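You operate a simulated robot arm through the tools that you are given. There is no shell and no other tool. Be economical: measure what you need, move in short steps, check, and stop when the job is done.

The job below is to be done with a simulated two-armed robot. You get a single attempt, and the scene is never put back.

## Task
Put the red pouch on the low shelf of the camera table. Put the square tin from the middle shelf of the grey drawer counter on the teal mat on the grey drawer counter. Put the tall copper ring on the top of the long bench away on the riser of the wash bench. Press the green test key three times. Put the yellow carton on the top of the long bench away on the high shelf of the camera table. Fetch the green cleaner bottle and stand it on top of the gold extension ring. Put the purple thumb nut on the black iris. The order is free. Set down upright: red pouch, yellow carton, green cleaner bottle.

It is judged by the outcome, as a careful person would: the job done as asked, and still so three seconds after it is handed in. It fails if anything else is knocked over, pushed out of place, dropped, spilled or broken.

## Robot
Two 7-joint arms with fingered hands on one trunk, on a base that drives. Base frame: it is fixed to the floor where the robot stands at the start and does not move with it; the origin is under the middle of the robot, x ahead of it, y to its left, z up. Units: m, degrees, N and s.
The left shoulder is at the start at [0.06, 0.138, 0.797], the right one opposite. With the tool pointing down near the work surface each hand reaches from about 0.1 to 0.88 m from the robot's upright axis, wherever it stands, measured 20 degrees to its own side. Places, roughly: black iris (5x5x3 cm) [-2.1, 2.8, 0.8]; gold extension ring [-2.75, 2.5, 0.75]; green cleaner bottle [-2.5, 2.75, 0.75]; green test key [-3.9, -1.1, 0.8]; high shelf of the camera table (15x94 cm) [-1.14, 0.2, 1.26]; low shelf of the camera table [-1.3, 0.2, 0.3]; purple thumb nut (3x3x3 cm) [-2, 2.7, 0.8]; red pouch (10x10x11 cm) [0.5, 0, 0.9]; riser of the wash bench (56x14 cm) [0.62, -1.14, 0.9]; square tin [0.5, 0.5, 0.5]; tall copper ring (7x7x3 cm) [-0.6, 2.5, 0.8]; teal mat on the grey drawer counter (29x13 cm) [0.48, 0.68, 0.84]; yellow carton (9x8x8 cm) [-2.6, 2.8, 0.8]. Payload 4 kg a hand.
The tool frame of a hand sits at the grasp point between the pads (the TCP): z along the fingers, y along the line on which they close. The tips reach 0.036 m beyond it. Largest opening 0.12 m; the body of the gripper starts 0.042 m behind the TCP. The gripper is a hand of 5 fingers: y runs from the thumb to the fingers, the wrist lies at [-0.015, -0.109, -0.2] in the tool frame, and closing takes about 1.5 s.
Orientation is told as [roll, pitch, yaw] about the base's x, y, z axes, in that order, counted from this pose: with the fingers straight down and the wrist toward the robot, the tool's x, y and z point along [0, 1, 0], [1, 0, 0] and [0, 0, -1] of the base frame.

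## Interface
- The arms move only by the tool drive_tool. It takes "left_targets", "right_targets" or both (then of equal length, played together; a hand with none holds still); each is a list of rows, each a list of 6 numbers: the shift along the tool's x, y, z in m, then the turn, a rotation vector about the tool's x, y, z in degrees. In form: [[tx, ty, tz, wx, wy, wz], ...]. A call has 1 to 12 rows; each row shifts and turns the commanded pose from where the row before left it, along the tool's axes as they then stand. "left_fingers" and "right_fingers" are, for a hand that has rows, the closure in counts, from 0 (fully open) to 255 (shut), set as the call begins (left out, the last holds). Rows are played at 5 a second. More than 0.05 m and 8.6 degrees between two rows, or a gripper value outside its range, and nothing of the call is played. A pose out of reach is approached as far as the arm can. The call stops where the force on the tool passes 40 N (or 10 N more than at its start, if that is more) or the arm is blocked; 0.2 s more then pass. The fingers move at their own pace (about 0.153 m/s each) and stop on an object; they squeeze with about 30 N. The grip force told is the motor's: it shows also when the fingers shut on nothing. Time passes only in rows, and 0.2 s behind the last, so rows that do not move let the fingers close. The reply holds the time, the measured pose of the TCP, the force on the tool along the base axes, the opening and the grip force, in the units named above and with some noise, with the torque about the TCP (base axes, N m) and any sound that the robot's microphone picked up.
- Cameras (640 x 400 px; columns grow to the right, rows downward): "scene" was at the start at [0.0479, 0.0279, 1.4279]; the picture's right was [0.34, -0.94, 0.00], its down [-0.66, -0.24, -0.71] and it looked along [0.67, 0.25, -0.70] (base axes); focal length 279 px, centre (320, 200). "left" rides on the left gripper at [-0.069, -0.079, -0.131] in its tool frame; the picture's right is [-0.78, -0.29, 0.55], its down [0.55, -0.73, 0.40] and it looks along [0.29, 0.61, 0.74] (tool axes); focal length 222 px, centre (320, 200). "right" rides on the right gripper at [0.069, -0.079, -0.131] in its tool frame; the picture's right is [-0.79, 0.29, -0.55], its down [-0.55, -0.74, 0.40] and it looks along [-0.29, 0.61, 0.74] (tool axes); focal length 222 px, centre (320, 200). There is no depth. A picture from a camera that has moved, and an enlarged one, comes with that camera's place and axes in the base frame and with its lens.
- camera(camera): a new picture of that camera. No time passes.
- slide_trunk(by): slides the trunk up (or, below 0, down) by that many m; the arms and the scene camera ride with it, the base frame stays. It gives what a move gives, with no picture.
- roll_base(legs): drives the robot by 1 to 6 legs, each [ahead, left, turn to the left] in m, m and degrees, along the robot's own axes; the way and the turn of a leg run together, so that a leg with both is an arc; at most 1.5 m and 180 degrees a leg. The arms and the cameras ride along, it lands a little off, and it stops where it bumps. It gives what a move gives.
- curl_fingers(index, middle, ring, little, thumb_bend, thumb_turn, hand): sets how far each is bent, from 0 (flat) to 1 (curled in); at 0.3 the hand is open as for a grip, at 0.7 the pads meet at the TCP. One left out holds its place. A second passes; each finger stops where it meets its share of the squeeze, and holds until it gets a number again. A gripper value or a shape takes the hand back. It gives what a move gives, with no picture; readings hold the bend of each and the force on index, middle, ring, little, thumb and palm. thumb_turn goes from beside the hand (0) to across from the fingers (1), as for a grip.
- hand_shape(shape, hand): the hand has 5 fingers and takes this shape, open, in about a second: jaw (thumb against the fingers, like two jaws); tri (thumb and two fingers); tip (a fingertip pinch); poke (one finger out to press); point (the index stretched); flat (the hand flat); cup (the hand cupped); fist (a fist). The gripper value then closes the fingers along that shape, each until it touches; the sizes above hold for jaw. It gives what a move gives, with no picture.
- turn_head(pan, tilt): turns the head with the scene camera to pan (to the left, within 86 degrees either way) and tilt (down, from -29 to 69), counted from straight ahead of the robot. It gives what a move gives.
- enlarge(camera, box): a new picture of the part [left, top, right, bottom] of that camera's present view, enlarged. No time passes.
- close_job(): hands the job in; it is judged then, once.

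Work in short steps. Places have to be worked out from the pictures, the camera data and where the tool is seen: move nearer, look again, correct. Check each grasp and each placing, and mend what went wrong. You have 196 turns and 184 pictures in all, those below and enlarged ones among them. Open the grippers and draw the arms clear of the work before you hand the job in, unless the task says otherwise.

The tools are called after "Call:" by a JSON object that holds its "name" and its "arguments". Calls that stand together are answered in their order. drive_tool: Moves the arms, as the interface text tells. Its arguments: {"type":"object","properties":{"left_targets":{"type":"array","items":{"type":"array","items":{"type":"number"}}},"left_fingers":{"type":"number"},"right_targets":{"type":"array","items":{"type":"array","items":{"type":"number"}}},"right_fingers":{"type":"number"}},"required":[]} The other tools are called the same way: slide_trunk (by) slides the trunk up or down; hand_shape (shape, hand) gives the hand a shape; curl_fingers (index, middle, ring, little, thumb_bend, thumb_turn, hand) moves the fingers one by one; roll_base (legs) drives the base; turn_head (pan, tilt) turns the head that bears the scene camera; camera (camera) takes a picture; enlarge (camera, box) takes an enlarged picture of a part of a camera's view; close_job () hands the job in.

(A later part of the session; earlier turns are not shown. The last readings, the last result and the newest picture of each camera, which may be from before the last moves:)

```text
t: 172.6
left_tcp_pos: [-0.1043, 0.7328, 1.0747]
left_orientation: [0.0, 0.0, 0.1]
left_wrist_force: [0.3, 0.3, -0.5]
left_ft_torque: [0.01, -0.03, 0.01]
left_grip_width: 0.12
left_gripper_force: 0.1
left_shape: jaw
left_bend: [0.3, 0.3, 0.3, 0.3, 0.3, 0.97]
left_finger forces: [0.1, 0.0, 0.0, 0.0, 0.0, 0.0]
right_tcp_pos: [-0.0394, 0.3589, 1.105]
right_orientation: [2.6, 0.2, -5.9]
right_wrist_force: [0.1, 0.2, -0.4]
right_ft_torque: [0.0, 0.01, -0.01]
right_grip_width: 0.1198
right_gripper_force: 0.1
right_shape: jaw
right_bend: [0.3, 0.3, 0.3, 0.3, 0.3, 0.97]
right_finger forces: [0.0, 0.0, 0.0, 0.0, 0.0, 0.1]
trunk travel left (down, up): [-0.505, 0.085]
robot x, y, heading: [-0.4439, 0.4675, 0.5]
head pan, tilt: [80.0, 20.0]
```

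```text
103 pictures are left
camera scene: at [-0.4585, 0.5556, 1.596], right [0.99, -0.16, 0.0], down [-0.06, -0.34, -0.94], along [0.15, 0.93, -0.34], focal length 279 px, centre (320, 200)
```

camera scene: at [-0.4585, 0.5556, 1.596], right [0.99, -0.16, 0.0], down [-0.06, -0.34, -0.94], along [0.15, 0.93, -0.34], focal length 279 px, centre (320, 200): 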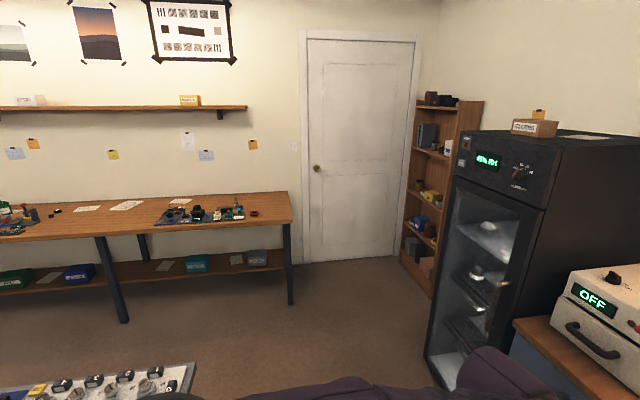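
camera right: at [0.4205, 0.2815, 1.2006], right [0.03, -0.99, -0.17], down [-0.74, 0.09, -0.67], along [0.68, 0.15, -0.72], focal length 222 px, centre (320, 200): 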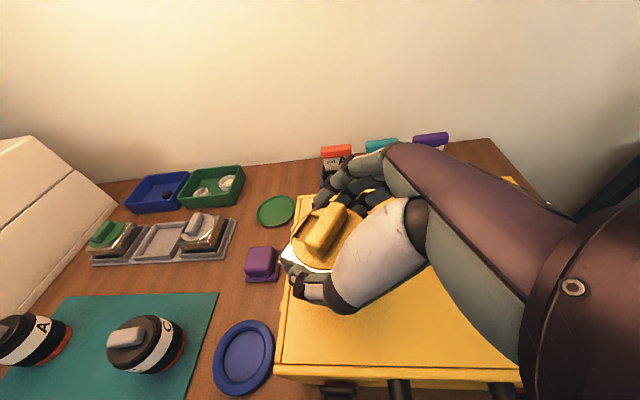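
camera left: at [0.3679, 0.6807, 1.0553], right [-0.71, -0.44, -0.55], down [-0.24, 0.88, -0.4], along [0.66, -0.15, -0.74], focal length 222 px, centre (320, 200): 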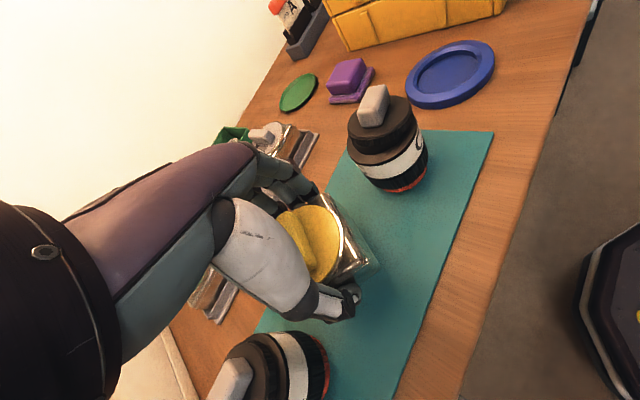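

The long bench runs along the far wall (front edge y≈2.37), past a table whose corner is at about [-0.77, 1.27]. I drive there via x≈-0.25, then face the bench.

Call:
{"name": "roll_base", "arguments": {"legs": [[0.19, 0, 0], [0, 1.3, 0], [0, 0, 90]]}}

Call:
{"name": "turn_head", "arguments": {"pan": 20, "tilt": 35}}

Call:
{"name": "camera", "arguments": {"camera": "scene"}}

```text
t: 184.1
left_tcp_pos: [-0.5514, 2.1079, 1.074]
left_orientation: [0.0, -0.1, 91.2]
left_wrist_force: [-0.2, -0.2, -0.8]
left_ft_torque: [-0.01, 0.03, 0.02]
left_grip_width: 0.1197
left_gripper_force: 0.0
left_shape: jaw
left_bend: [0.3, 0.3, 0.3, 0.3, 0.3, 0.97]
left_finger forces: [0.1, 0.0, 0.0, 0.0, 0.0, 0.0]
right_tcp_pos: [-0.1792, 2.1804, 1.1049]
right_orientation: [2.6, 0.3, 85.1]
right_wrist_force: [-0.4, 0.4, -0.4]
right_ft_torque: [-0.01, -0.02, -0.02]
right_grip_width: 0.1199
right_gripper_force: 0.0
right_shape: jaw
right_bend: [0.3, 0.3, 0.3, 0.3, 0.3, 0.97]
right_finger forces: [0.0, 0.1, 0.0, 0.1, 0.0, 0.0]
trunk travel left (down, up): [-0.505, 0.085]
robot x, y, heading: [-0.2771, 1.77, 91.7]
head pan, tilt: [80.0, 20.0]
```

```text
t: 185.4
left_tcp_pos: [-0.5511, 2.1082, 1.0728]
left_orientation: [0.0, -0.1, 91.2]
left_wrist_force: [0.8, -0.2, -0.5]
left_ft_torque: [0.01, -0.01, -0.01]
left_grip_width: 0.1197
left_gripper_force: 0.2
left_shape: jaw
left_bend: [0.3, 0.3, 0.3, 0.3, 0.3, 0.97]
left_finger forces: [0.0, 0.1, 0.1, 0.1, 0.0, 0.1]
right_tcp_pos: [-0.1791, 2.1799, 1.1052]
right_orientation: [2.5, 0.2, 85.1]
right_wrist_force: [-0.4, -0.4, 0.6]
right_ft_torque: [0.0, -0.03, 0.02]
right_grip_width: 0.12
right_gripper_force: 0.0
right_shape: jaw
right_bend: [0.3, 0.3, 0.3, 0.3, 0.3, 0.97]
right_finger forces: [0.0, 0.0, 0.1, 0.1, 0.0, 0.0]
trunk travel left (down, up): [-0.505, 0.085]
robot x, y, heading: [-0.2808, 1.7741, 91.8]
head pan, tilt: [20.0, 35.0]
```

```text
102 pictures are left
camera scene: at [-0.307, 1.824, 1.5722], right [0.93, 0.37, 0.0], down [0.21, -0.53, -0.82], along [-0.3, 0.76, -0.57], focal length 279 px, centre (320, 200)
```

scene: 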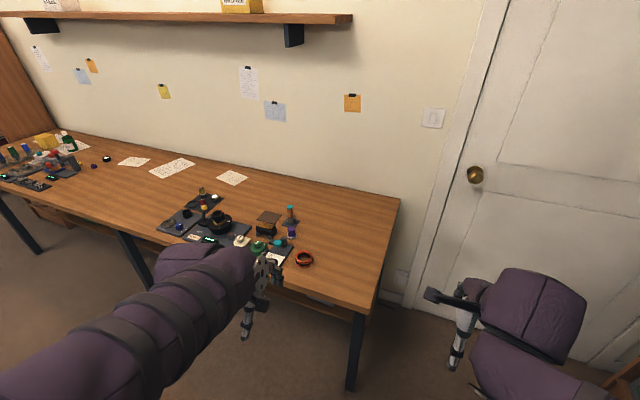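

Call:
{"name": "enlarge", "arguments": {"camera": "scene", "box": [150, 170, 350, 290]}}

Call:
{"name": "enlarge", "arguments": {"camera": "scene", "box": [0, 110, 160, 210]}}

```text
3.20 times, centred on (250, 230) of scene
camera zoom: at [-0.307, 1.824, 1.5722], right [0.93, 0.37, 0.0], down [0.21, -0.53, -0.82], along [-0.3, 0.76, -0.57], focal length 891 px, centre (544, 104)
```

zoom: 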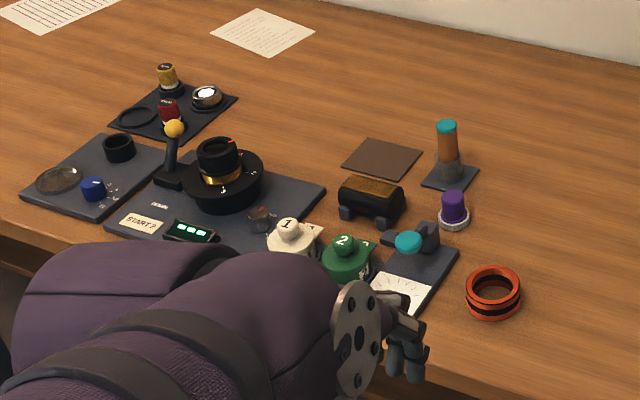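

```text
4.00 times, centred on (80, 160) of scene
camera zoom: at [-0.307, 1.824, 1.5722], right [0.93, 0.37, 0.0], down [0.21, -0.53, -0.82], along [-0.3, 0.76, -0.57], focal length 1114 px, centre (1280, 360)
```

zoom: 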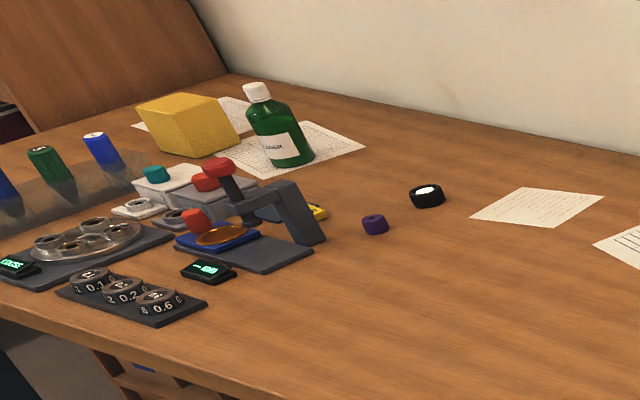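

I see everything: the copper ring at ≈[-0.63, 2.48]; further left the purple nut ≈[-2.1, 2.7], black iris ≈[-2.14, 2.8], green bottle, yellow carton and a gold ring near a press. I do those first and drive left along the bench.

Call:
{"name": "roll_base", "arguments": {"legs": [[0, 0, -1.7], [0, 1.5, 0], [0.1, 0.17, 0]]}}

Call:
{"name": "turn_head", "arguments": {"pan": 10, "tilt": 45}}

Call:
{"name": "camera", "arguments": {"camera": "scene"}}

```text
t: 194.4
left_tcp_pos: [-2.2234, 2.2009, 1.0735]
left_orientation: [-0.1, -0.1, 90.4]
left_wrist_force: [-0.3, 0.0, 0.3]
left_ft_torque: [0.01, -0.01, 0.03]
left_grip_width: 0.1199
left_gripper_force: 0.1
left_shape: jaw
left_bend: [0.3, 0.3, 0.3, 0.3, 0.3, 0.97]
left_finger forces: [0.0, 0.1, 0.0, 0.0, 0.1, 0.0]
right_tcp_pos: [-1.8497, 2.2681, 1.1052]
right_orientation: [2.5, 0.2, 84.2]
right_wrist_force: [-0.2, -0.5, 0.2]
right_ft_torque: [0.01, -0.03, 0.02]
right_grip_width: 0.1199
right_gripper_force: 0.1
right_shape: jaw
right_bend: [0.3, 0.3, 0.3, 0.3, 0.3, 0.97]
right_finger forces: [0.0, 0.0, 0.1, 0.0, 0.1, 0.1]
trunk travel left (down, up): [-0.505, 0.085]
robot x, y, heading: [-1.9532, 1.8639, 90.9]
head pan, tilt: [20.0, 35.0]
```

```text
t: 195.2
left_tcp_pos: [-2.2226, 2.1994, 1.0741]
left_orientation: [0.0, 0.0, 90.3]
left_wrist_force: [0.3, 0.4, 0.5]
left_ft_torque: [-0.02, 0.0, -0.03]
left_grip_width: 0.1199
left_gripper_force: 0.1
left_shape: jaw
left_bend: [0.3, 0.3, 0.3, 0.3, 0.3, 0.97]
left_finger forces: [0.0, 0.0, 0.0, 0.0, 0.1, 0.0]
right_tcp_pos: [-1.8489, 2.267, 1.1049]
right_orientation: [2.8, 0.2, 84.3]
right_wrist_force: [-0.1, -0.3, 0.2]
right_ft_torque: [0.05, 0.01, 0.01]
right_grip_width: 0.12
right_gripper_force: 0.1
right_shape: jaw
right_bend: [0.3, 0.3, 0.3, 0.3, 0.3, 0.97]
right_finger forces: [0.0, 0.0, 0.0, 0.0, 0.1, 0.1]
trunk travel left (down, up): [-0.505, 0.085]
robot x, y, heading: [-1.952, 1.8625, 90.6]
head pan, tilt: [10.0, 45.0]
```

```text
99 pictures are left
camera scene: at [-1.9662, 1.9106, 1.5574], right [0.98, 0.19, 0.0], down [0.13, -0.69, -0.71], along [-0.13, 0.69, -0.71], focal length 279 px, centre (320, 200)
```

scene: 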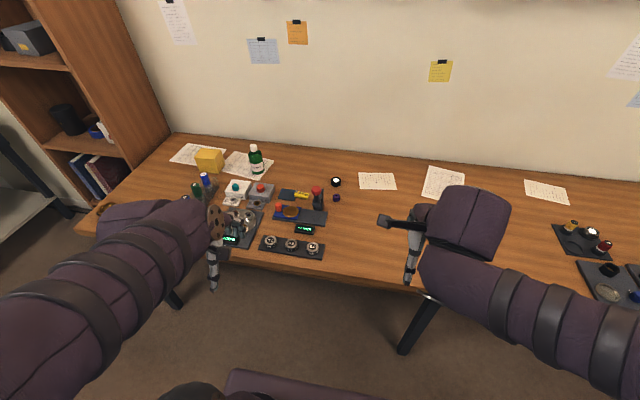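

Call:
{"name": "enlarge", "arguments": {"camera": "scene", "box": [170, 130, 370, 260]}}

```text
3.08 times, centred on (270, 195) of scene
camera zoom: at [-1.9662, 1.9106, 1.5574], right [0.98, 0.19, 0.0], down [0.13, -0.69, -0.71], along [-0.13, 0.69, -0.71], focal length 857 px, centre (474, 215)
```

zoom: 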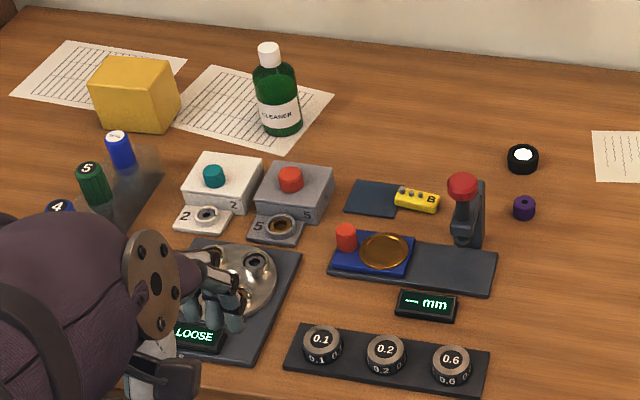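

The nut is at ≈[-2.05, 2.69] and iris ≈[-2.06, 2.785]. The gold ring should be further left, hidden by my left arm; the left-hand camera may show it.

Call:
{"name": "camera", "arguments": {"camera": "left"}}

```text
97 pictures are left
camera left: at [-2.1526, 2.121, 1.2056], right [0.79, -0.29, -0.55], down [-0.54, -0.74, -0.4], along [-0.29, 0.61, -0.74], focal length 222 px, centre (320, 200)
```

left: 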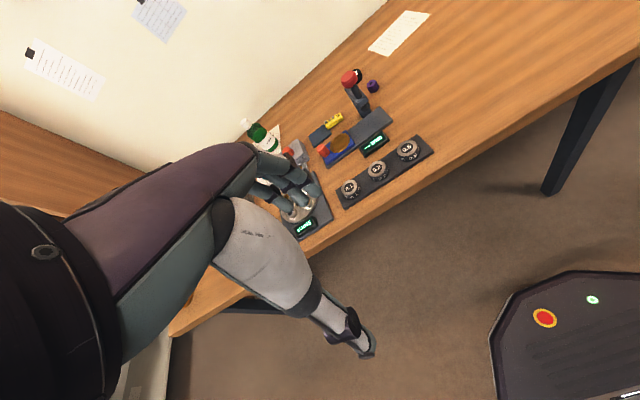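

Triangulating, the nut's centre is z≈0.80 (bench ≈0.785) at [-2.045, 2.665]. I move the base closer for the right hand.

Call:
{"name": "roll_base", "arguments": {"legs": [[0.1, 0.15, 0]]}}

Call:
{"name": "drive_tool", "arguments": {"right_targets": [[0, 0.04, 0, 0, -2.6, 0], [-0.01, 0.045, 0.015, 0, 0, -6], [-0.01, 0.045, 0.015, 0, 0, 0], [-0.01, 0.045, 0.015, 0, 0, 0], [0, 0.045, 0.015, 0, 0, 0], [0, 0.04, 0.015, 0, 0, 0]]}}

Call:
{"name": "camera", "arguments": {"camera": "scene"}}

Call:
{"name": "camera", "arguments": {"camera": "right"}}

```text
t: 196.7
left_tcp_pos: [-2.3743, 2.2995, 1.0738]
left_orientation: [-0.1, 0.0, 90.3]
left_wrist_force: [0.5, 1.4, 0.8]
left_ft_torque: [-0.04, -0.01, -0.01]
left_grip_width: 0.12
left_gripper_force: 0.1
left_shape: jaw
left_bend: [0.3, 0.3, 0.3, 0.3, 0.3, 0.97]
left_finger forces: [0.0, 0.0, 0.0, 0.0, 0.0, 0.0]
right_tcp_pos: [-2.0, 2.3672, 1.1054]
right_orientation: [2.5, 0.2, 84.1]
right_wrist_force: [-0.6, 0.4, 0.1]
right_ft_torque: [0.02, 0.0, 0.0]
right_grip_width: 0.1199
right_gripper_force: 0.0
right_shape: jaw
right_bend: [0.3, 0.3, 0.3, 0.3, 0.3, 0.97]
right_finger forces: [0.0, 0.1, 0.1, 0.0, 0.1, 0.0]
trunk travel left (down, up): [-0.505, 0.085]
robot x, y, heading: [-2.1044, 1.9584, 90.7]
head pan, tilt: [10.0, 45.0]
```

```text
t: 198.1
left_tcp_pos: [-2.3724, 2.3003, 1.0735]
left_orientation: [0.1, 0.0, 90.2]
left_wrist_force: [0.5, -0.3, -0.3]
left_ft_torque: [-0.03, 0.01, 0.05]
left_grip_width: 0.1198
left_gripper_force: 0.1
left_shape: jaw
left_bend: [0.3, 0.3, 0.3, 0.3, 0.3, 0.97]
left_finger forces: [0.0, 0.1, 0.0, 0.0, 0.0, 0.0]
right_tcp_pos: [-1.9605, 2.626, 1.028]
right_orientation: [0.1, 0.3, 90.3]
right_wrist_force: [-0.2, -0.3, -1.0]
right_ft_torque: [0.0, -0.01, 0.03]
right_grip_width: 0.12
right_gripper_force: 0.0
right_shape: jaw
right_bend: [0.3, 0.3, 0.3, 0.3, 0.3, 0.97]
right_finger forces: [0.0, 0.0, 0.0, 0.1, 0.0, 0.0]
trunk travel left (down, up): [-0.505, 0.085]
robot x, y, heading: [-2.1039, 1.9605, 90.6]
head pan, tilt: [10.0, 45.0]
```

```text
96 pictures are left
camera scene: at [-2.1169, 2.0106, 1.5573], right [0.98, 0.19, 0.0], down [0.13, -0.7, -0.71], along [-0.13, 0.69, -0.71], focal length 279 px, centre (320, 200)
```

scene: 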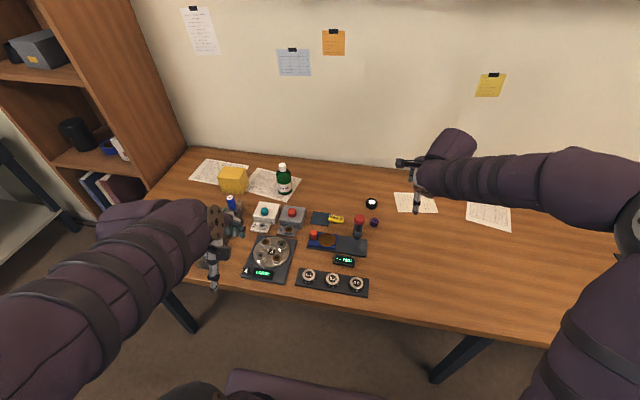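

```text
95 pictures are left
camera right: at [-2.0306, 2.5461, 1.16], right [0.78, 0.3, 0.55], down [0.55, -0.73, -0.39], along [0.28, 0.61, -0.74], focal length 222 px, centre (320, 200)
```

right: 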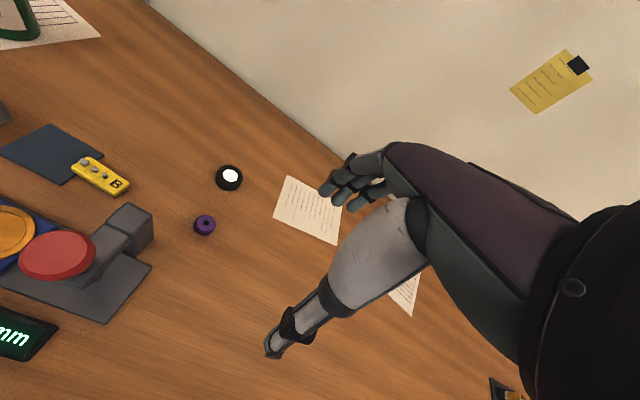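

Both cameras agree: nut ≈[-2.05, 2.673], iris ≈[-2.066, 2.762]. I bring the right hand above the nut with the fingers pre-closed to ~6 cm so as not to touch the iris.

Call:
{"name": "drive_tool", "arguments": {"right_targets": [[0.03, 0.016, 0.02, 0, 0, 0], [0.03, 0.016, 0.03, 0, 0, 0], [0.0295, 0.015, 0.035, 0, 0, 0], [0, 0, 0.04, 0, 0, 0], [0, 0, 0, 0, 0, 0]], "right_fingers": 130}}

Call:
{"name": "camera", "arguments": {"camera": "right"}}

Call:
{"name": "enlarge", "arguments": {"camera": "scene", "box": [310, 150, 440, 250]}}

```text
t: 199.3
left_tcp_pos: [-2.3721, 2.2991, 1.0752]
left_orientation: [0.0, 0.0, 90.2]
left_wrist_force: [0.4, -0.6, 0.0]
left_ft_torque: [-0.01, 0.0, 0.03]
left_grip_width: 0.1198
left_gripper_force: 0.0
left_shape: jaw
left_bend: [0.3, 0.3, 0.3, 0.3, 0.3, 0.97]
left_finger forces: [0.0, 0.0, 0.0, 0.0, 0.0, 0.1]
right_tcp_pos: [-2.05, 2.6696, 0.9026]
right_orientation: [0.0, 0.2, 90.2]
right_wrist_force: [0.1, 0.0, 0.3]
right_ft_torque: [-0.02, 0.0, -0.03]
right_grip_width: 0.059
right_gripper_force: 0.1
right_shape: jaw
right_bend: [0.42, 0.46, 0.44, 0.69, 0.57, 1.0]
right_finger forces: [0.1, 0.0, 0.0, 0.0, 0.0, 0.1]
trunk travel left (down, up): [-0.505, 0.085]
robot x, y, heading: [-2.1035, 1.9581, 90.9]
head pan, tilt: [10.0, 45.0]
```

```text
94 pictures are left
camera right: at [-2.1203, 2.5913, 1.0344], right [0.78, 0.3, 0.55], down [0.55, -0.73, -0.39], along [0.28, 0.61, -0.74], focal length 222 px, centre (320, 200)
```

right: 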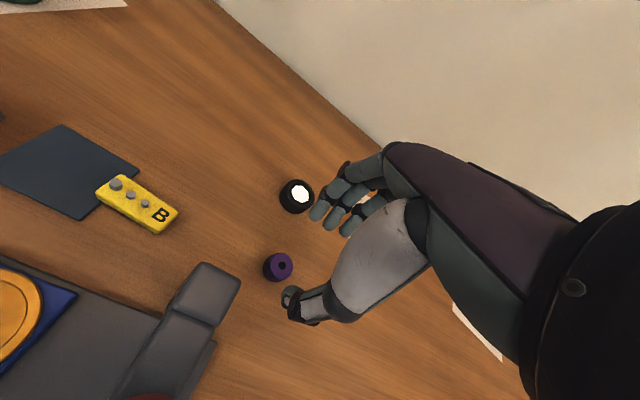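

```text
4.00 times, centred on (375, 200) of scene
camera zoom: at [-2.1164, 2.0095, 1.5574], right [0.98, 0.19, 0.0], down [0.13, -0.69, -0.71], along [-0.13, 0.69, -0.71], focal length 1114 px, centre (100, 200)
```

zoom: 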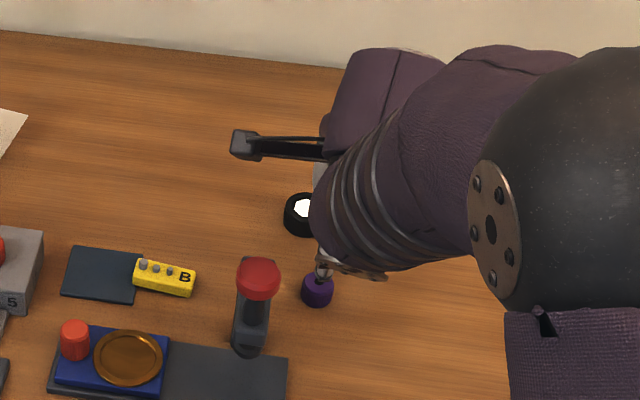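

Aligned. I descend in stages, watching for contact with the bench.

Call:
{"name": "drive_tool", "arguments": {"right_targets": [[0, 0.002, 0.035, 0, 0, 0], [0, 0, 0.03, 0, 0, 0], [0, 0, 0.008, 0, 0, 0]]}}

Call:
{"name": "drive_tool", "arguments": {"right_targets": [[0, 0, 0.005, 0, 0, 0]]}}

Call:
{"name": "camera", "arguments": {"camera": "right"}}

```text
t: 200.1
left_tcp_pos: [-2.3724, 2.2973, 1.0753]
left_orientation: [0.0, 0.0, 90.2]
left_wrist_force: [0.0, -0.4, -0.3]
left_ft_torque: [0.01, -0.01, 0.02]
left_grip_width: 0.12
left_gripper_force: 0.1
left_shape: jaw
left_bend: [0.3, 0.3, 0.3, 0.3, 0.3, 0.97]
left_finger forces: [0.0, 0.1, 0.1, 0.0, 0.1, 0.0]
right_tcp_pos: [-2.0521, 2.6722, 0.8371]
right_orientation: [0.1, -0.4, 90.4]
right_wrist_force: [1.8, -4.0, 34.2]
right_ft_torque: [-1.4, 0.08, 0.06]
right_grip_width: 0.0593
right_gripper_force: 0.0
right_shape: jaw
right_bend: [0.42, 0.46, 0.44, 0.69, 0.56, 1.0]
right_finger forces: [2.0, 0.1, 0.0, 0.0, 32.8, 0.1]
trunk travel left (down, up): [-0.505, 0.085]
robot x, y, heading: [-2.1025, 1.9592, 90.7]
head pan, tilt: [10.0, 45.0]
```

```text
t: 200.4
left_tcp_pos: [-2.3727, 2.2994, 1.0734]
left_orientation: [0.0, 0.0, 90.3]
left_wrist_force: [-0.5, 0.6, 0.3]
left_ft_torque: [-0.01, 0.02, -0.02]
left_grip_width: 0.1199
left_gripper_force: 0.1
left_shape: jaw
left_bend: [0.3, 0.3, 0.3, 0.3, 0.3, 0.97]
left_finger forces: [0.0, 0.1, 0.0, 0.0, 0.1, 0.0]
right_tcp_pos: [-2.0527, 2.6763, 0.8367]
right_orientation: [0.4, -0.7, 90.2]
right_wrist_force: [-0.1, -5.0, 19.0]
right_ft_torque: [-1.03, 0.03, 0.1]
right_grip_width: 0.0599
right_gripper_force: 0.1
right_shape: jaw
right_bend: [0.42, 0.46, 0.44, 0.69, 0.53, 1.0]
right_finger forces: [0.0, 0.0, 0.0, 0.0, 19.5, 0.0]
trunk travel left (down, up): [-0.505, 0.085]
robot x, y, heading: [-2.1027, 1.958, 90.8]
head pan, tilt: [10.0, 45.0]
stopped in row 1 (right hand): the force on the tool passed its limit at 49 N (the readings are from after the stop); the commanded pose is now the measured one
```

```text
92 pictures are left
camera right: at [-2.1216, 2.5944, 0.9679], right [0.79, 0.29, 0.55], down [0.55, -0.73, -0.41], along [0.28, 0.62, -0.73], focal length 222 px, centre (320, 200)
```

right: 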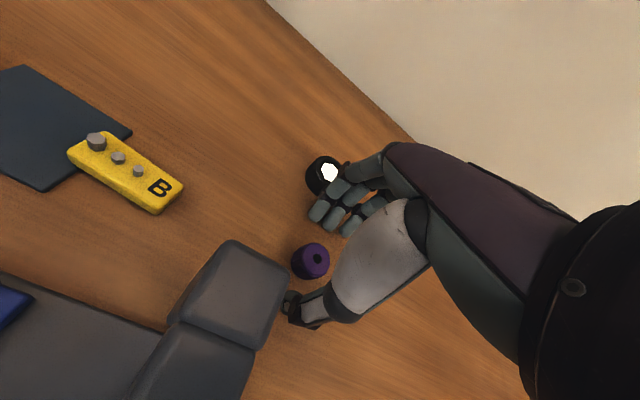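

The thumb tip touched the bench: top is z≈0.80, so this is deep enough. I raise 5 mm, recentre and close on the nut.

Call:
{"name": "drive_tool", "arguments": {"right_targets": [[0, -0.005, -0.006, 0, 0, 0], [0, 0, 0, 0, 0, 0]]}}

Call:
{"name": "drive_tool", "arguments": {"right_targets": [[0, 0, 0, 0, 0, 0], [0, 0, 0, 0, 0, 0], [0, 0, 0, 0, 0, 0], [0, 0, 0, 0, 0, 0], [0, 0, 0, 0, 0, 0], [0, 0, 0, 0, 0, 0]], "right_fingers": 255}}

Call:
{"name": "camera", "arguments": {"camera": "right"}}

```text
t: 201.0
left_tcp_pos: [-2.373, 2.2996, 1.0734]
left_orientation: [0.0, -0.1, 90.3]
left_wrist_force: [0.1, 0.9, 0.7]
left_ft_torque: [-0.02, 0.02, -0.01]
left_grip_width: 0.1201
left_gripper_force: 0.1
left_shape: jaw
left_bend: [0.3, 0.3, 0.3, 0.3, 0.3, 0.97]
left_finger forces: [0.0, 0.0, 0.0, 0.1, 0.1, 0.1]
right_tcp_pos: [-2.0526, 2.6699, 0.8383]
right_orientation: [0.2, -0.3, 90.3]
right_wrist_force: [0.9, 0.2, -0.6]
right_ft_torque: [-0.02, -0.02, 0.02]
right_grip_width: 0.0586
right_gripper_force: 0.1
right_shape: jaw
right_bend: [0.42, 0.46, 0.44, 0.69, 0.57, 1.0]
right_finger forces: [0.1, 0.1, 0.1, 0.0, 0.0, 0.0]
trunk travel left (down, up): [-0.505, 0.085]
robot x, y, heading: [-2.1074, 1.9615, 90.8]
head pan, tilt: [10.0, 45.0]
```

```text
t: 202.4
left_tcp_pos: [-2.372, 2.3001, 1.0749]
left_orientation: [0.0, 0.0, 90.4]
left_wrist_force: [0.5, 0.0, -0.6]
left_ft_torque: [0.04, 0.0, -0.01]
left_grip_width: 0.12
left_gripper_force: 0.1
left_shape: jaw
left_bend: [0.3, 0.3, 0.3, 0.3, 0.3, 0.97]
left_finger forces: [0.0, 0.1, 0.0, 0.0, 0.0, 0.0]
right_tcp_pos: [-2.0521, 2.6704, 0.8397]
right_orientation: [0.3, -0.4, 90.1]
right_wrist_force: [-0.4, 0.5, 0.7]
right_ft_torque: [0.0, 0.0, 0.01]
right_grip_width: 0.0187
right_gripper_force: 30.2
right_shape: jaw
right_bend: [0.59, 0.6, 0.67, 0.7, 0.71, 1.0]
right_finger forces: [12.8, 11.4, 0.1, 0.0, 24.9, 0.0]
trunk travel left (down, up): [-0.505, 0.085]
robot x, y, heading: [-2.104, 1.9578, 90.6]
head pan, tilt: [10.0, 45.0]
```

```text
91 pictures are left
camera right: at [-2.1213, 2.5889, 0.9705], right [0.79, 0.29, 0.55], down [0.55, -0.73, -0.4], along [0.28, 0.62, -0.73], focal length 222 px, centre (320, 200)
```

right: 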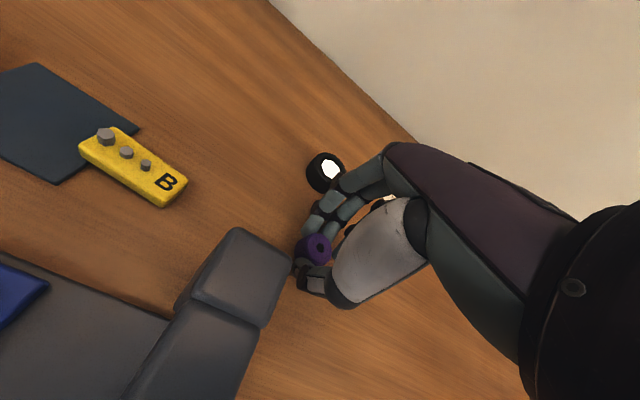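

The nut is pinched by thumb, index and middle. I lift 6 cm and look.

Call:
{"name": "drive_tool", "arguments": {"right_targets": [[0, 0, -0.02, 0, 0, 0], [0, 0, -0.04, 0, 0, 0], [0, 0, 0, 0, 0, 0]]}}

Call:
{"name": "enlarge", "arguments": {"camera": "right", "box": [230, 100, 410, 320]}}

Call:
{"name": "enlarge", "arguments": {"camera": "scene", "box": [330, 160, 430, 240]}}

```text
t: 203.2
left_tcp_pos: [-2.3728, 2.3005, 1.0748]
left_orientation: [0.0, 0.1, 90.3]
left_wrist_force: [-0.1, 0.0, 0.5]
left_ft_torque: [0.0, 0.03, 0.01]
left_grip_width: 0.1197
left_gripper_force: 0.0
left_shape: jaw
left_bend: [0.3, 0.3, 0.3, 0.3, 0.3, 0.97]
left_finger forces: [0.0, 0.0, 0.0, 0.0, 0.1, 0.1]
right_tcp_pos: [-2.0518, 2.6697, 0.8995]
right_orientation: [0.2, -0.3, 90.2]
right_wrist_force: [0.2, 0.6, -0.9]
right_ft_torque: [0.0, -0.03, 0.03]
right_grip_width: 0.0188
right_gripper_force: 30.5
right_shape: jaw
right_bend: [0.59, 0.6, 0.67, 0.7, 0.71, 1.0]
right_finger forces: [12.9, 11.7, 0.0, 0.1, 24.9, 0.0]
trunk travel left (down, up): [-0.505, 0.085]
robot x, y, heading: [-2.1027, 1.9604, 90.7]
head pan, tilt: [10.0, 45.0]
```

```text
1.82 times, centred on (320, 210) of right
camera zoom: at [-2.1213, 2.5889, 1.0303], right [0.79, 0.29, 0.55], down [0.55, -0.73, -0.4], along [0.28, 0.62, -0.73], focal length 404 px, centre (320, 182)
```

zoom: 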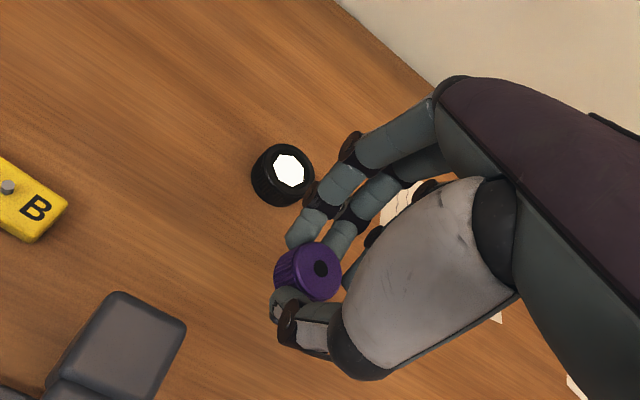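

```text
5.00 times, centred on (380, 200) of scene
camera zoom: at [-2.1169, 2.0098, 1.5573], right [0.98, 0.19, 0.0], down [0.13, -0.69, -0.71], along [-0.13, 0.69, -0.71], focal length 1393 px, centre (20, 200)
```

zoom: 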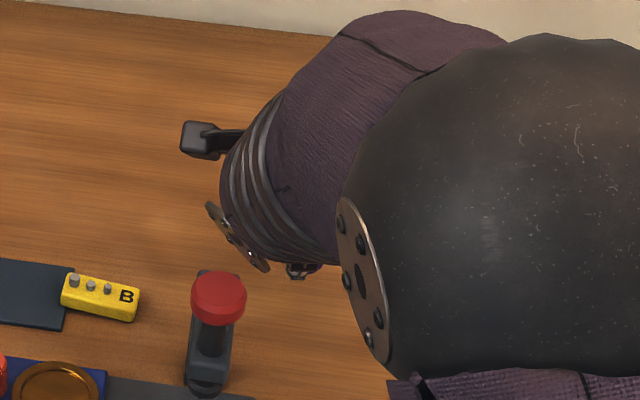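

The nut is held level. Iris centre ≈[-2.067, 2.753], top ≈0.83. I move over it.

Call:
{"name": "drive_tool", "arguments": {"right_targets": [[0.006, 0.027, 0, 0, 0, 0], [0.006, 0.027, 0, 0, 0, 0], [0.005, 0.026, 0, 0, 0, 0], [0, 0, 0, 0, 0, 0]]}}

Call:
{"name": "enlarge", "arguments": {"camera": "right", "box": [230, 100, 410, 320]}}

```text
t: 204.2
left_tcp_pos: [-2.3729, 2.2981, 1.0752]
left_orientation: [-0.1, 0.1, 90.4]
left_wrist_force: [0.8, 0.7, 1.1]
left_ft_torque: [0.01, 0.01, 0.03]
left_grip_width: 0.1199
left_gripper_force: 0.1
left_shape: jaw
left_bend: [0.3, 0.3, 0.3, 0.3, 0.3, 0.97]
left_finger forces: [0.0, 0.0, 0.1, 0.1, 0.1, 0.0]
right_tcp_pos: [-2.0694, 2.7504, 0.9008]
right_orientation: [0.3, -0.4, 90.4]
right_wrist_force: [-0.9, 0.0, 0.1]
right_ft_torque: [-0.04, -0.01, 0.03]
right_grip_width: 0.0188
right_gripper_force: 30.0
right_shape: jaw
right_bend: [0.59, 0.6, 0.67, 0.7, 0.71, 1.0]
right_finger forces: [13.0, 11.5, 0.0, 0.0, 24.8, 0.0]
trunk travel left (down, up): [-0.505, 0.085]
robot x, y, heading: [-2.1011, 1.9557, 90.7]
head pan, tilt: [10.0, 45.0]
```

```text
1.82 times, centred on (320, 210) of right
camera zoom: at [-2.1388, 2.6686, 1.0315], right [0.79, 0.29, 0.55], down [0.55, -0.73, -0.4], along [0.28, 0.62, -0.73], focal length 404 px, centre (320, 182)
```

zoom: 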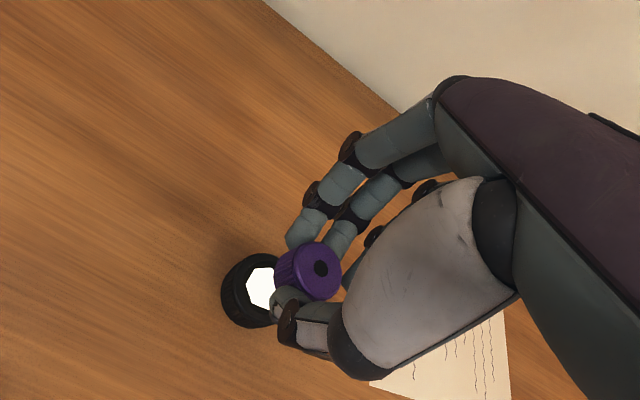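

Nut and iris line up within a millimetre or two. I lower onto it.

Call:
{"name": "drive_tool", "arguments": {"right_targets": [[0, 0, 0.012, 0, 0, 0], [0, 0, 0.012, 0, 0, 0]]}}

Call:
{"name": "drive_tool", "arguments": {"right_targets": [[0, 0, 0.003, 0, 0, 0]]}}

Call:
{"name": "drive_tool", "arguments": {"right_targets": [[0, 0, 0.003, 0, 0, 0]]}}

Call:
{"name": "enlarge", "arguments": {"camera": "right", "box": [230, 100, 410, 320]}}

```text
t: 204.8
left_tcp_pos: [-2.373, 2.2987, 1.0741]
left_orientation: [-0.1, 0.0, 90.3]
left_wrist_force: [-0.2, 0.3, -0.5]
left_ft_torque: [0.0, 0.02, -0.01]
left_grip_width: 0.1199
left_gripper_force: 0.1
left_shape: jaw
left_bend: [0.3, 0.3, 0.3, 0.3, 0.3, 0.97]
left_finger forces: [0.0, 0.0, 0.0, 0.0, 0.1, 0.0]
right_tcp_pos: [-2.0697, 2.7496, 0.8762]
right_orientation: [0.2, -0.3, 90.3]
right_wrist_force: [-0.1, 0.4, -0.8]
right_ft_torque: [-0.01, 0.02, 0.0]
right_grip_width: 0.0189
right_gripper_force: 29.5
right_shape: jaw
right_bend: [0.59, 0.6, 0.67, 0.7, 0.71, 1.0]
right_finger forces: [13.0, 11.7, 0.1, 0.1, 24.6, 0.0]
trunk travel left (down, up): [-0.505, 0.085]
robot x, y, heading: [-2.1056, 1.9583, 90.7]
head pan, tilt: [10.0, 45.0]
```

```text
t: 205.2
left_tcp_pos: [-2.3723, 2.2992, 1.0744]
left_orientation: [0.0, 0.0, 90.3]
left_wrist_force: [0.6, 0.2, 0.0]
left_ft_torque: [-0.03, -0.02, 0.01]
left_grip_width: 0.12
left_gripper_force: 0.2
left_shape: jaw
left_bend: [0.3, 0.3, 0.3, 0.3, 0.3, 0.97]
left_finger forces: [0.0, 0.0, 0.0, 0.0, 0.0, 0.0]
right_tcp_pos: [-2.0688, 2.7498, 0.8733]
right_orientation: [0.3, -0.3, 90.2]
right_wrist_force: [0.3, -0.2, 0.2]
right_ft_torque: [0.0, 0.02, 0.01]
right_grip_width: 0.0186
right_gripper_force: 29.9
right_shape: jaw
right_bend: [0.59, 0.6, 0.67, 0.7, 0.71, 1.0]
right_finger forces: [12.9, 11.7, 0.1, 0.0, 24.7, 0.0]
trunk travel left (down, up): [-0.505, 0.085]
robot x, y, heading: [-2.1024, 1.9582, 90.6]
head pan, tilt: [10.0, 45.0]
```

```text
t: 205.6
left_tcp_pos: [-2.3716, 2.2996, 1.0734]
left_orientation: [0.0, 0.0, 90.4]
left_wrist_force: [0.3, 0.0, -0.4]
left_ft_torque: [-0.03, 0.01, 0.03]
left_grip_width: 0.1196
left_gripper_force: 0.1
left_shape: jaw
left_bend: [0.3, 0.3, 0.3, 0.3, 0.3, 0.97]
left_finger forces: [0.0, 0.0, 0.0, 0.0, 0.0, 0.0]
right_tcp_pos: [-2.0691, 2.7504, 0.8706]
right_orientation: [0.3, -0.3, 90.2]
right_wrist_force: [0.4, 0.3, -0.2]
right_ft_torque: [-0.03, 0.01, 0.02]
right_grip_width: 0.0188
right_gripper_force: 29.8
right_shape: jaw
right_bend: [0.59, 0.6, 0.67, 0.7, 0.71, 1.0]
right_finger forces: [13.0, 11.7, 0.1, 0.1, 24.7, 0.0]
trunk travel left (down, up): [-0.505, 0.085]
robot x, y, heading: [-2.1038, 1.9583, 90.6]
head pan, tilt: [10.0, 45.0]
```

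```text
1.82 times, centred on (320, 210) of right
camera zoom: at [-2.1385, 2.669, 1.0014], right [0.79, 0.29, 0.55], down [0.55, -0.73, -0.41], along [0.28, 0.62, -0.73], focal length 404 px, centre (320, 182)
```

zoom: 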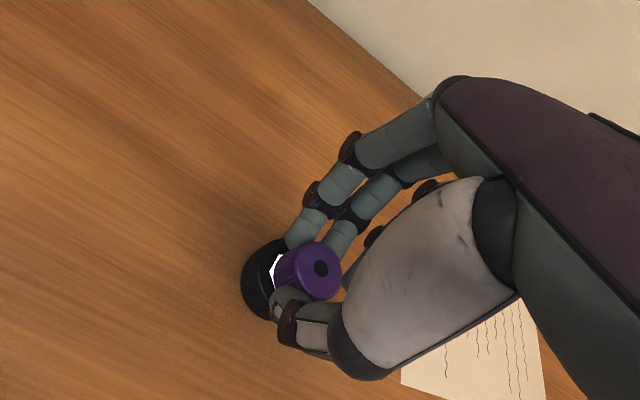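

No contact yet; I continue lowering in 3 mm steps.

Call:
{"name": "drive_tool", "arguments": {"right_targets": [[0, 0, 0.003, 0, 0, 0]]}}

Call:
{"name": "drive_tool", "arguments": {"right_targets": [[0, 0, 0.003, 0, 0, 0]]}}

Call:
{"name": "drive_tool", "arguments": {"right_targets": [[0, 0, 0.003, 0, 0, 0]]}}

```text
t: 206.0
left_tcp_pos: [-2.3723, 2.2991, 1.074]
left_orientation: [0.0, 0.0, 90.3]
left_wrist_force: [-0.4, -0.4, 1.0]
left_ft_torque: [-0.03, -0.04, -0.02]
left_grip_width: 0.1199
left_gripper_force: 0.1
left_shape: jaw
left_bend: [0.3, 0.3, 0.3, 0.3, 0.3, 0.97]
left_finger forces: [0.0, 0.0, 0.0, 0.1, 0.0, 0.0]
right_tcp_pos: [-2.0701, 2.7502, 0.8671]
right_orientation: [0.2, -0.4, 90.2]
right_wrist_force: [-0.4, 0.1, -0.2]
right_ft_torque: [-0.02, -0.02, 0.03]
right_grip_width: 0.0187
right_gripper_force: 29.8
right_shape: jaw
right_bend: [0.59, 0.6, 0.67, 0.7, 0.71, 1.0]
right_finger forces: [13.0, 11.7, 0.1, 0.0, 24.7, 0.1]
trunk travel left (down, up): [-0.505, 0.085]
robot x, y, heading: [-2.1053, 1.961, 90.5]
head pan, tilt: [10.0, 45.0]
```

```text
t: 206.4
left_tcp_pos: [-2.3718, 2.2997, 1.0736]
left_orientation: [0.1, -0.1, 90.3]
left_wrist_force: [0.9, 0.2, -0.4]
left_ft_torque: [0.0, 0.03, -0.03]
left_grip_width: 0.1197
left_gripper_force: 0.1
left_shape: jaw
left_bend: [0.3, 0.3, 0.3, 0.3, 0.3, 0.97]
left_finger forces: [0.1, 0.0, 0.0, 0.0, 0.0, 0.0]
right_tcp_pos: [-2.0692, 2.7512, 0.8639]
right_orientation: [0.3, -0.3, 90.2]
right_wrist_force: [0.9, -0.3, -0.4]
right_ft_torque: [0.0, 0.01, -0.05]
right_grip_width: 0.0187
right_gripper_force: 29.9
right_shape: jaw
right_bend: [0.59, 0.6, 0.67, 0.7, 0.71, 1.0]
right_finger forces: [13.0, 11.6, 0.0, 0.0, 24.6, 0.0]
trunk travel left (down, up): [-0.505, 0.085]
robot x, y, heading: [-2.1057, 1.9612, 90.7]
head pan, tilt: [10.0, 45.0]
```

```text
t: 206.8
left_tcp_pos: [-2.3723, 2.2991, 1.0741]
left_orientation: [-0.1, 0.1, 90.2]
left_wrist_force: [-1.0, 0.2, 0.3]
left_ft_torque: [0.01, 0.02, -0.01]
left_grip_width: 0.12
left_gripper_force: 0.0
left_shape: jaw
left_bend: [0.3, 0.3, 0.3, 0.3, 0.3, 0.97]
left_finger forces: [0.1, 0.0, 0.0, 0.1, 0.1, 0.0]
right_tcp_pos: [-2.0702, 2.7508, 0.8611]
right_orientation: [0.3, -0.4, 90.3]
right_wrist_force: [0.1, -0.4, 0.4]
right_ft_torque: [0.01, 0.0, 0.03]
right_grip_width: 0.0187
right_gripper_force: 30.1
right_shape: jaw
right_bend: [0.59, 0.6, 0.67, 0.7, 0.71, 1.0]
right_finger forces: [13.1, 11.6, 0.0, 0.0, 24.7, 0.2]
trunk travel left (down, up): [-0.505, 0.085]
robot x, y, heading: [-2.1026, 1.9594, 90.8]
head pan, tilt: [10.0, 45.0]
```

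Call:
{"name": "enlarge", "arguments": {"camera": "right", "box": [260, 180, 360, 290]}}

```text
3.64 times, centred on (310, 235) of right
camera zoom: at [-2.1388, 2.669, 0.9924], right [0.79, 0.29, 0.55], down [0.55, -0.73, -0.4], along [0.28, 0.62, -0.73], focal length 808 px, centre (356, 73)
```

zoom: 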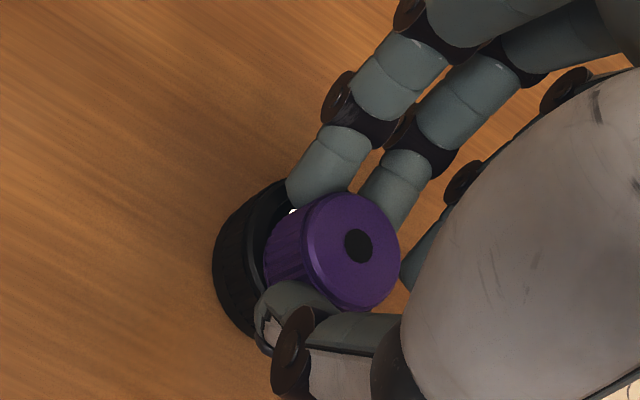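

Still a small gap. I continue lowering.

Call:
{"name": "drive_tool", "arguments": {"right_targets": [[0, 0, 0.003, 0, 0, 0]]}}

Call:
{"name": "drive_tool", "arguments": {"right_targets": [[0, 0, 0.003, 0, 0, 0]]}}

Call:
{"name": "enlarge", "arguments": {"camera": "right", "box": [260, 180, 360, 290]}}

```text
t: 207.2
left_tcp_pos: [-2.3731, 2.2984, 1.0749]
left_orientation: [0.0, 0.0, 90.3]
left_wrist_force: [0.2, -0.5, 0.0]
left_ft_torque: [0.02, 0.01, -0.01]
left_grip_width: 0.1199
left_gripper_force: 0.0
left_shape: jaw
left_bend: [0.3, 0.3, 0.3, 0.3, 0.3, 0.97]
left_finger forces: [0.0, 0.0, 0.0, 0.0, 0.0, 0.1]
right_tcp_pos: [-2.0698, 2.7501, 0.8599]
right_orientation: [0.4, -0.5, 90.2]
right_wrist_force: [-0.3, -1.2, 6.4]
right_ft_torque: [0.07, -0.04, -0.06]
right_grip_width: 0.0188
right_gripper_force: 30.4
right_shape: jaw
right_bend: [0.59, 0.6, 0.67, 0.7, 0.71, 1.0]
right_finger forces: [13.1, 12.4, 0.0, 0.0, 26.5, 0.1]
trunk travel left (down, up): [-0.505, 0.085]
robot x, y, heading: [-2.1031, 1.9569, 90.8]
head pan, tilt: [10.0, 45.0]
```

```text
t: 207.6
left_tcp_pos: [-2.3732, 2.2973, 1.0746]
left_orientation: [0.0, -0.1, 90.3]
left_wrist_force: [0.8, 0.4, -0.2]
left_ft_torque: [0.04, 0.02, -0.01]
left_grip_width: 0.1199
left_gripper_force: 0.0
left_shape: jaw
left_bend: [0.3, 0.3, 0.3, 0.3, 0.3, 0.97]
left_finger forces: [0.0, 0.0, 0.0, 0.1, 0.0, 0.0]
right_tcp_pos: [-2.0695, 2.7509, 0.8591]
right_orientation: [0.4, -0.6, 90.3]
right_wrist_force: [-0.9, -1.3, 17.2]
right_ft_torque: [0.12, -0.07, 0.0]
right_grip_width: 0.0196
right_gripper_force: 30.2
right_shape: jaw
right_bend: [0.59, 0.6, 0.67, 0.7, 0.71, 1.0]
right_finger forces: [14.2, 13.3, 0.0, 0.1, 28.6, 0.1]
trunk travel left (down, up): [-0.505, 0.085]
robot x, y, heading: [-2.0988, 1.9567, 90.9]
head pan, tilt: [10.0, 45.0]
```

```text
3.64 times, centred on (310, 235) of right
camera zoom: at [-2.139, 2.6686, 0.9899], right [0.79, 0.29, 0.55], down [0.55, -0.73, -0.41], along [0.28, 0.62, -0.73], focal length 808 px, centre (356, 73)
```

zoom: 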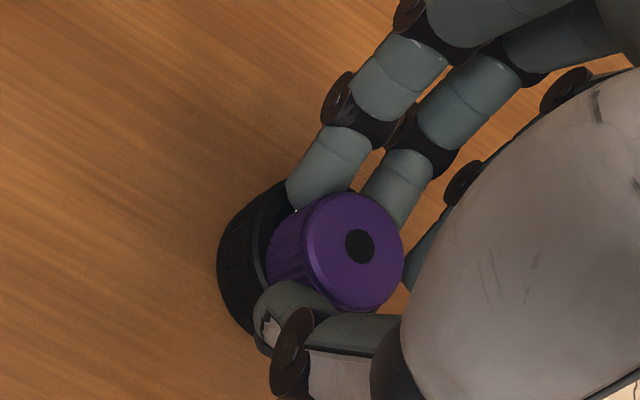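

Contact: the nut sits on the iris. I relieve 2 mm, open slightly, and lift straight up.

Call:
{"name": "drive_tool", "arguments": {"right_targets": [[0, 0, -0.003, 0, 0, 0], [0, 0, 0, 0, 0, 0]]}}

Call:
{"name": "drive_tool", "arguments": {"right_targets": [[0, 0, 0, 0, 0, 0], [0, 0, 0, 0, 0, 0], [0, 0, 0, 0, 0, 0], [0, 0, 0, 0, 0, 0], [0, 0, -0.02, 0, 0, 0], [0, 0, -0.04, 0, 0, 0], [0, 0, -0.04, 0, 0, 0], [0, 0, -0.04, 0, 0, 0]], "right_fingers": 140}}

Call:
{"name": "camera", "arguments": {"camera": "right"}}

```text
t: 208.2
left_tcp_pos: [-2.3729, 2.299, 1.0743]
left_orientation: [0.1, 0.0, 90.4]
left_wrist_force: [0.2, 0.5, -1.1]
left_ft_torque: [-0.02, 0.05, -0.01]
left_grip_width: 0.1196
left_gripper_force: 0.0
left_shape: jaw
left_bend: [0.3, 0.3, 0.3, 0.3, 0.3, 0.97]
left_finger forces: [0.0, 0.0, 0.0, 0.0, 0.0, 0.0]
right_tcp_pos: [-2.0705, 2.7498, 0.8601]
right_orientation: [0.3, -0.5, 90.2]
right_wrist_force: [-0.9, 3.3, 11.0]
right_ft_torque: [0.27, -0.03, 0.03]
right_grip_width: 0.0196
right_gripper_force: 30.1
right_shape: jaw
right_bend: [0.59, 0.6, 0.67, 0.7, 0.71, 1.0]
right_finger forces: [15.6, 13.4, 0.0, 0.1, 26.0, 0.0]
trunk travel left (down, up): [-0.505, 0.085]
robot x, y, heading: [-2.1022, 1.9594, 90.8]
head pan, tilt: [10.0, 45.0]
```

```text
t: 210.0
left_tcp_pos: [-2.3716, 2.2982, 1.0732]
left_orientation: [0.0, 0.1, 90.3]
left_wrist_force: [0.9, -0.1, 1.3]
left_ft_torque: [0.01, -0.03, -0.02]
left_grip_width: 0.1198
left_gripper_force: 0.0
left_shape: jaw
left_bend: [0.3, 0.3, 0.3, 0.3, 0.3, 0.97]
left_finger forces: [0.0, 0.0, 0.0, 0.0, 0.0, 0.0]
right_tcp_pos: [-2.0683, 2.7504, 0.9996]
right_orientation: [0.2, -0.3, 90.3]
right_wrist_force: [0.8, -0.3, 0.0]
right_ft_torque: [0.01, 0.01, 0.01]
right_grip_width: 0.0541
right_gripper_force: 0.0
right_shape: jaw
right_bend: [0.44, 0.48, 0.46, 0.7, 0.61, 1.0]
right_finger forces: [0.1, 0.0, 0.1, 0.1, 0.0, 0.0]
trunk travel left (down, up): [-0.505, 0.085]
robot x, y, heading: [-2.1045, 1.9622, 90.7]
head pan, tilt: [10.0, 45.0]
```

```text
84 pictures are left
camera right: at [-2.138, 2.6685, 1.1301], right [0.79, 0.29, 0.55], down [0.55, -0.73, -0.4], along [0.28, 0.62, -0.73], focal length 222 px, centre (320, 200)
```

right: 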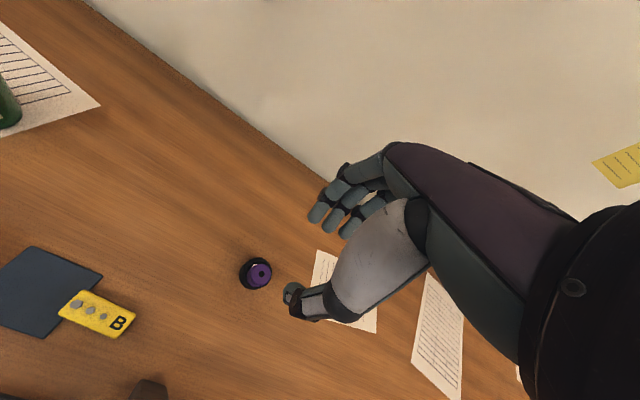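

The nut rests on the iris. Next, find the gold ring: I pull both hands back and move left.

Call:
{"name": "drive_tool", "arguments": {"right_targets": [[0, -0.045, -0.01, 0, 0, 0], [0, -0.045, -0.01, 0, 0, 0], [0, -0.045, -0.01, 0, 0, 0], [0, -0.045, -0.01, 0, 0, 0], [0, -0.045, 0, 0, 0, 0], [0, -0.045, 0, 0, 0, 0], [0, -0.045, 0, 0, 0, 0], [0, -0.045, 0, 0, 0, 0]], "left_targets": [[0, -0.02, -0.01, 0, 0, 0], [0, -0.02, -0.01, 0, 0, 0], [0, -0.02, -0.01, 0, 0, 0], [0, -0.02, -0.01, 0, 0, 0], [0, 0, -0.01, 0, 0, 0], [0, 0, 0, 0, 0, 0], [0, 0, 0, 0, 0, 0], [0, 0, 0, 0, 0, 0]], "right_fingers": 0}}

Call:
{"name": "roll_base", "arguments": {"legs": [[-0.1, 0.3, 0]]}}

Call:
{"name": "turn_head", "arguments": {"pan": 12, "tilt": 40}}

Call:
{"name": "camera", "arguments": {"camera": "scene"}}

```text
t: 211.8
left_tcp_pos: [-2.3682, 2.2239, 1.1041]
left_orientation: [-3.3, 4.7, 88.6]
left_wrist_force: [1.1, 0.7, 0.3]
left_ft_torque: [0.0, -0.02, 0.01]
left_grip_width: 0.1197
left_gripper_force: 0.1
left_shape: jaw
left_bend: [0.3, 0.3, 0.3, 0.3, 0.3, 0.97]
left_finger forces: [0.1, 0.1, 0.1, 0.0, 0.0, 0.0]
right_tcp_pos: [-2.0611, 2.3881, 1.0344]
right_orientation: [1.1, 0.2, 89.4]
right_wrist_force: [0.6, 0.4, 1.0]
right_ft_torque: [-0.01, 0.02, 0.0]
right_grip_width: 0.1198
right_gripper_force: 0.1
right_shape: jaw
right_bend: [0.3, 0.3, 0.3, 0.3, 0.3, 0.97]
right_finger forces: [0.1, 0.0, 0.1, 0.0, 0.0, 0.0]
trunk travel left (down, up): [-0.505, 0.085]
robot x, y, heading: [-2.1029, 1.96, 90.9]
head pan, tilt: [10.0, 45.0]
```

```text
t: 213.9
left_tcp_pos: [-2.6625, 2.1204, 1.1044]
left_orientation: [-3.2, 4.4, 88.3]
left_wrist_force: [0.4, -0.1, -0.9]
left_ft_torque: [-0.03, -0.03, -0.02]
left_grip_width: 0.1198
left_gripper_force: 0.1
left_shape: jaw
left_bend: [0.3, 0.3, 0.3, 0.3, 0.3, 0.97]
left_finger forces: [0.0, 0.0, 0.1, 0.0, 0.0, 0.0]
right_tcp_pos: [-2.3633, 2.2847, 1.035]
right_orientation: [1.1, 0.2, 89.9]
right_wrist_force: [0.1, -0.8, 0.8]
right_ft_torque: [0.02, 0.01, 0.0]
right_grip_width: 0.1197
right_gripper_force: 0.0
right_shape: jaw
right_bend: [0.3, 0.3, 0.3, 0.3, 0.3, 0.97]
right_finger forces: [0.0, 0.0, 0.1, 0.1, 0.1, 0.0]
trunk travel left (down, up): [-0.505, 0.085]
robot x, y, heading: [-2.3957, 1.8542, 90.8]
head pan, tilt: [10.0, 45.0]
```

```text
t: 214.6
left_tcp_pos: [-2.6627, 2.1208, 1.1026]
left_orientation: [-3.2, 4.6, 88.2]
left_wrist_force: [0.0, -0.3, -0.8]
left_ft_torque: [0.0, -0.01, -0.01]
left_grip_width: 0.12
left_gripper_force: 0.1
left_shape: jaw
left_bend: [0.3, 0.3, 0.3, 0.3, 0.3, 0.97]
left_finger forces: [0.1, 0.0, 0.0, 0.0, 0.1, 0.0]
right_tcp_pos: [-2.3621, 2.286, 1.0348]
right_orientation: [1.2, 0.2, 89.9]
right_wrist_force: [0.7, 1.1, 1.1]
right_ft_torque: [-0.01, 0.0, 0.01]
right_grip_width: 0.1198
right_gripper_force: 0.0
right_shape: jaw
right_bend: [0.3, 0.3, 0.3, 0.3, 0.3, 0.97]
right_finger forces: [0.0, 0.0, 0.0, 0.1, 0.0, 0.0]
trunk travel left (down, up): [-0.505, 0.085]
robot x, y, heading: [-2.4013, 1.8557, 90.6]
head pan, tilt: [12.0, 40.0]
```

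```text
83 pictures are left
camera scene: at [-2.4162, 1.9084, 1.5639], right [0.98, 0.22, 0.0], down [0.14, -0.63, -0.77], along [-0.17, 0.75, -0.64], focal length 279 px, centre (320, 200)
```

scene: 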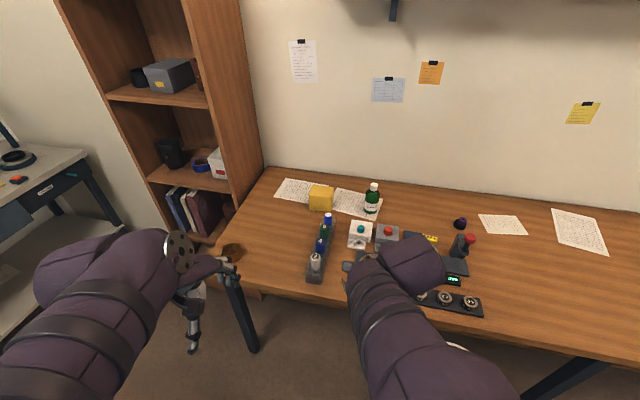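

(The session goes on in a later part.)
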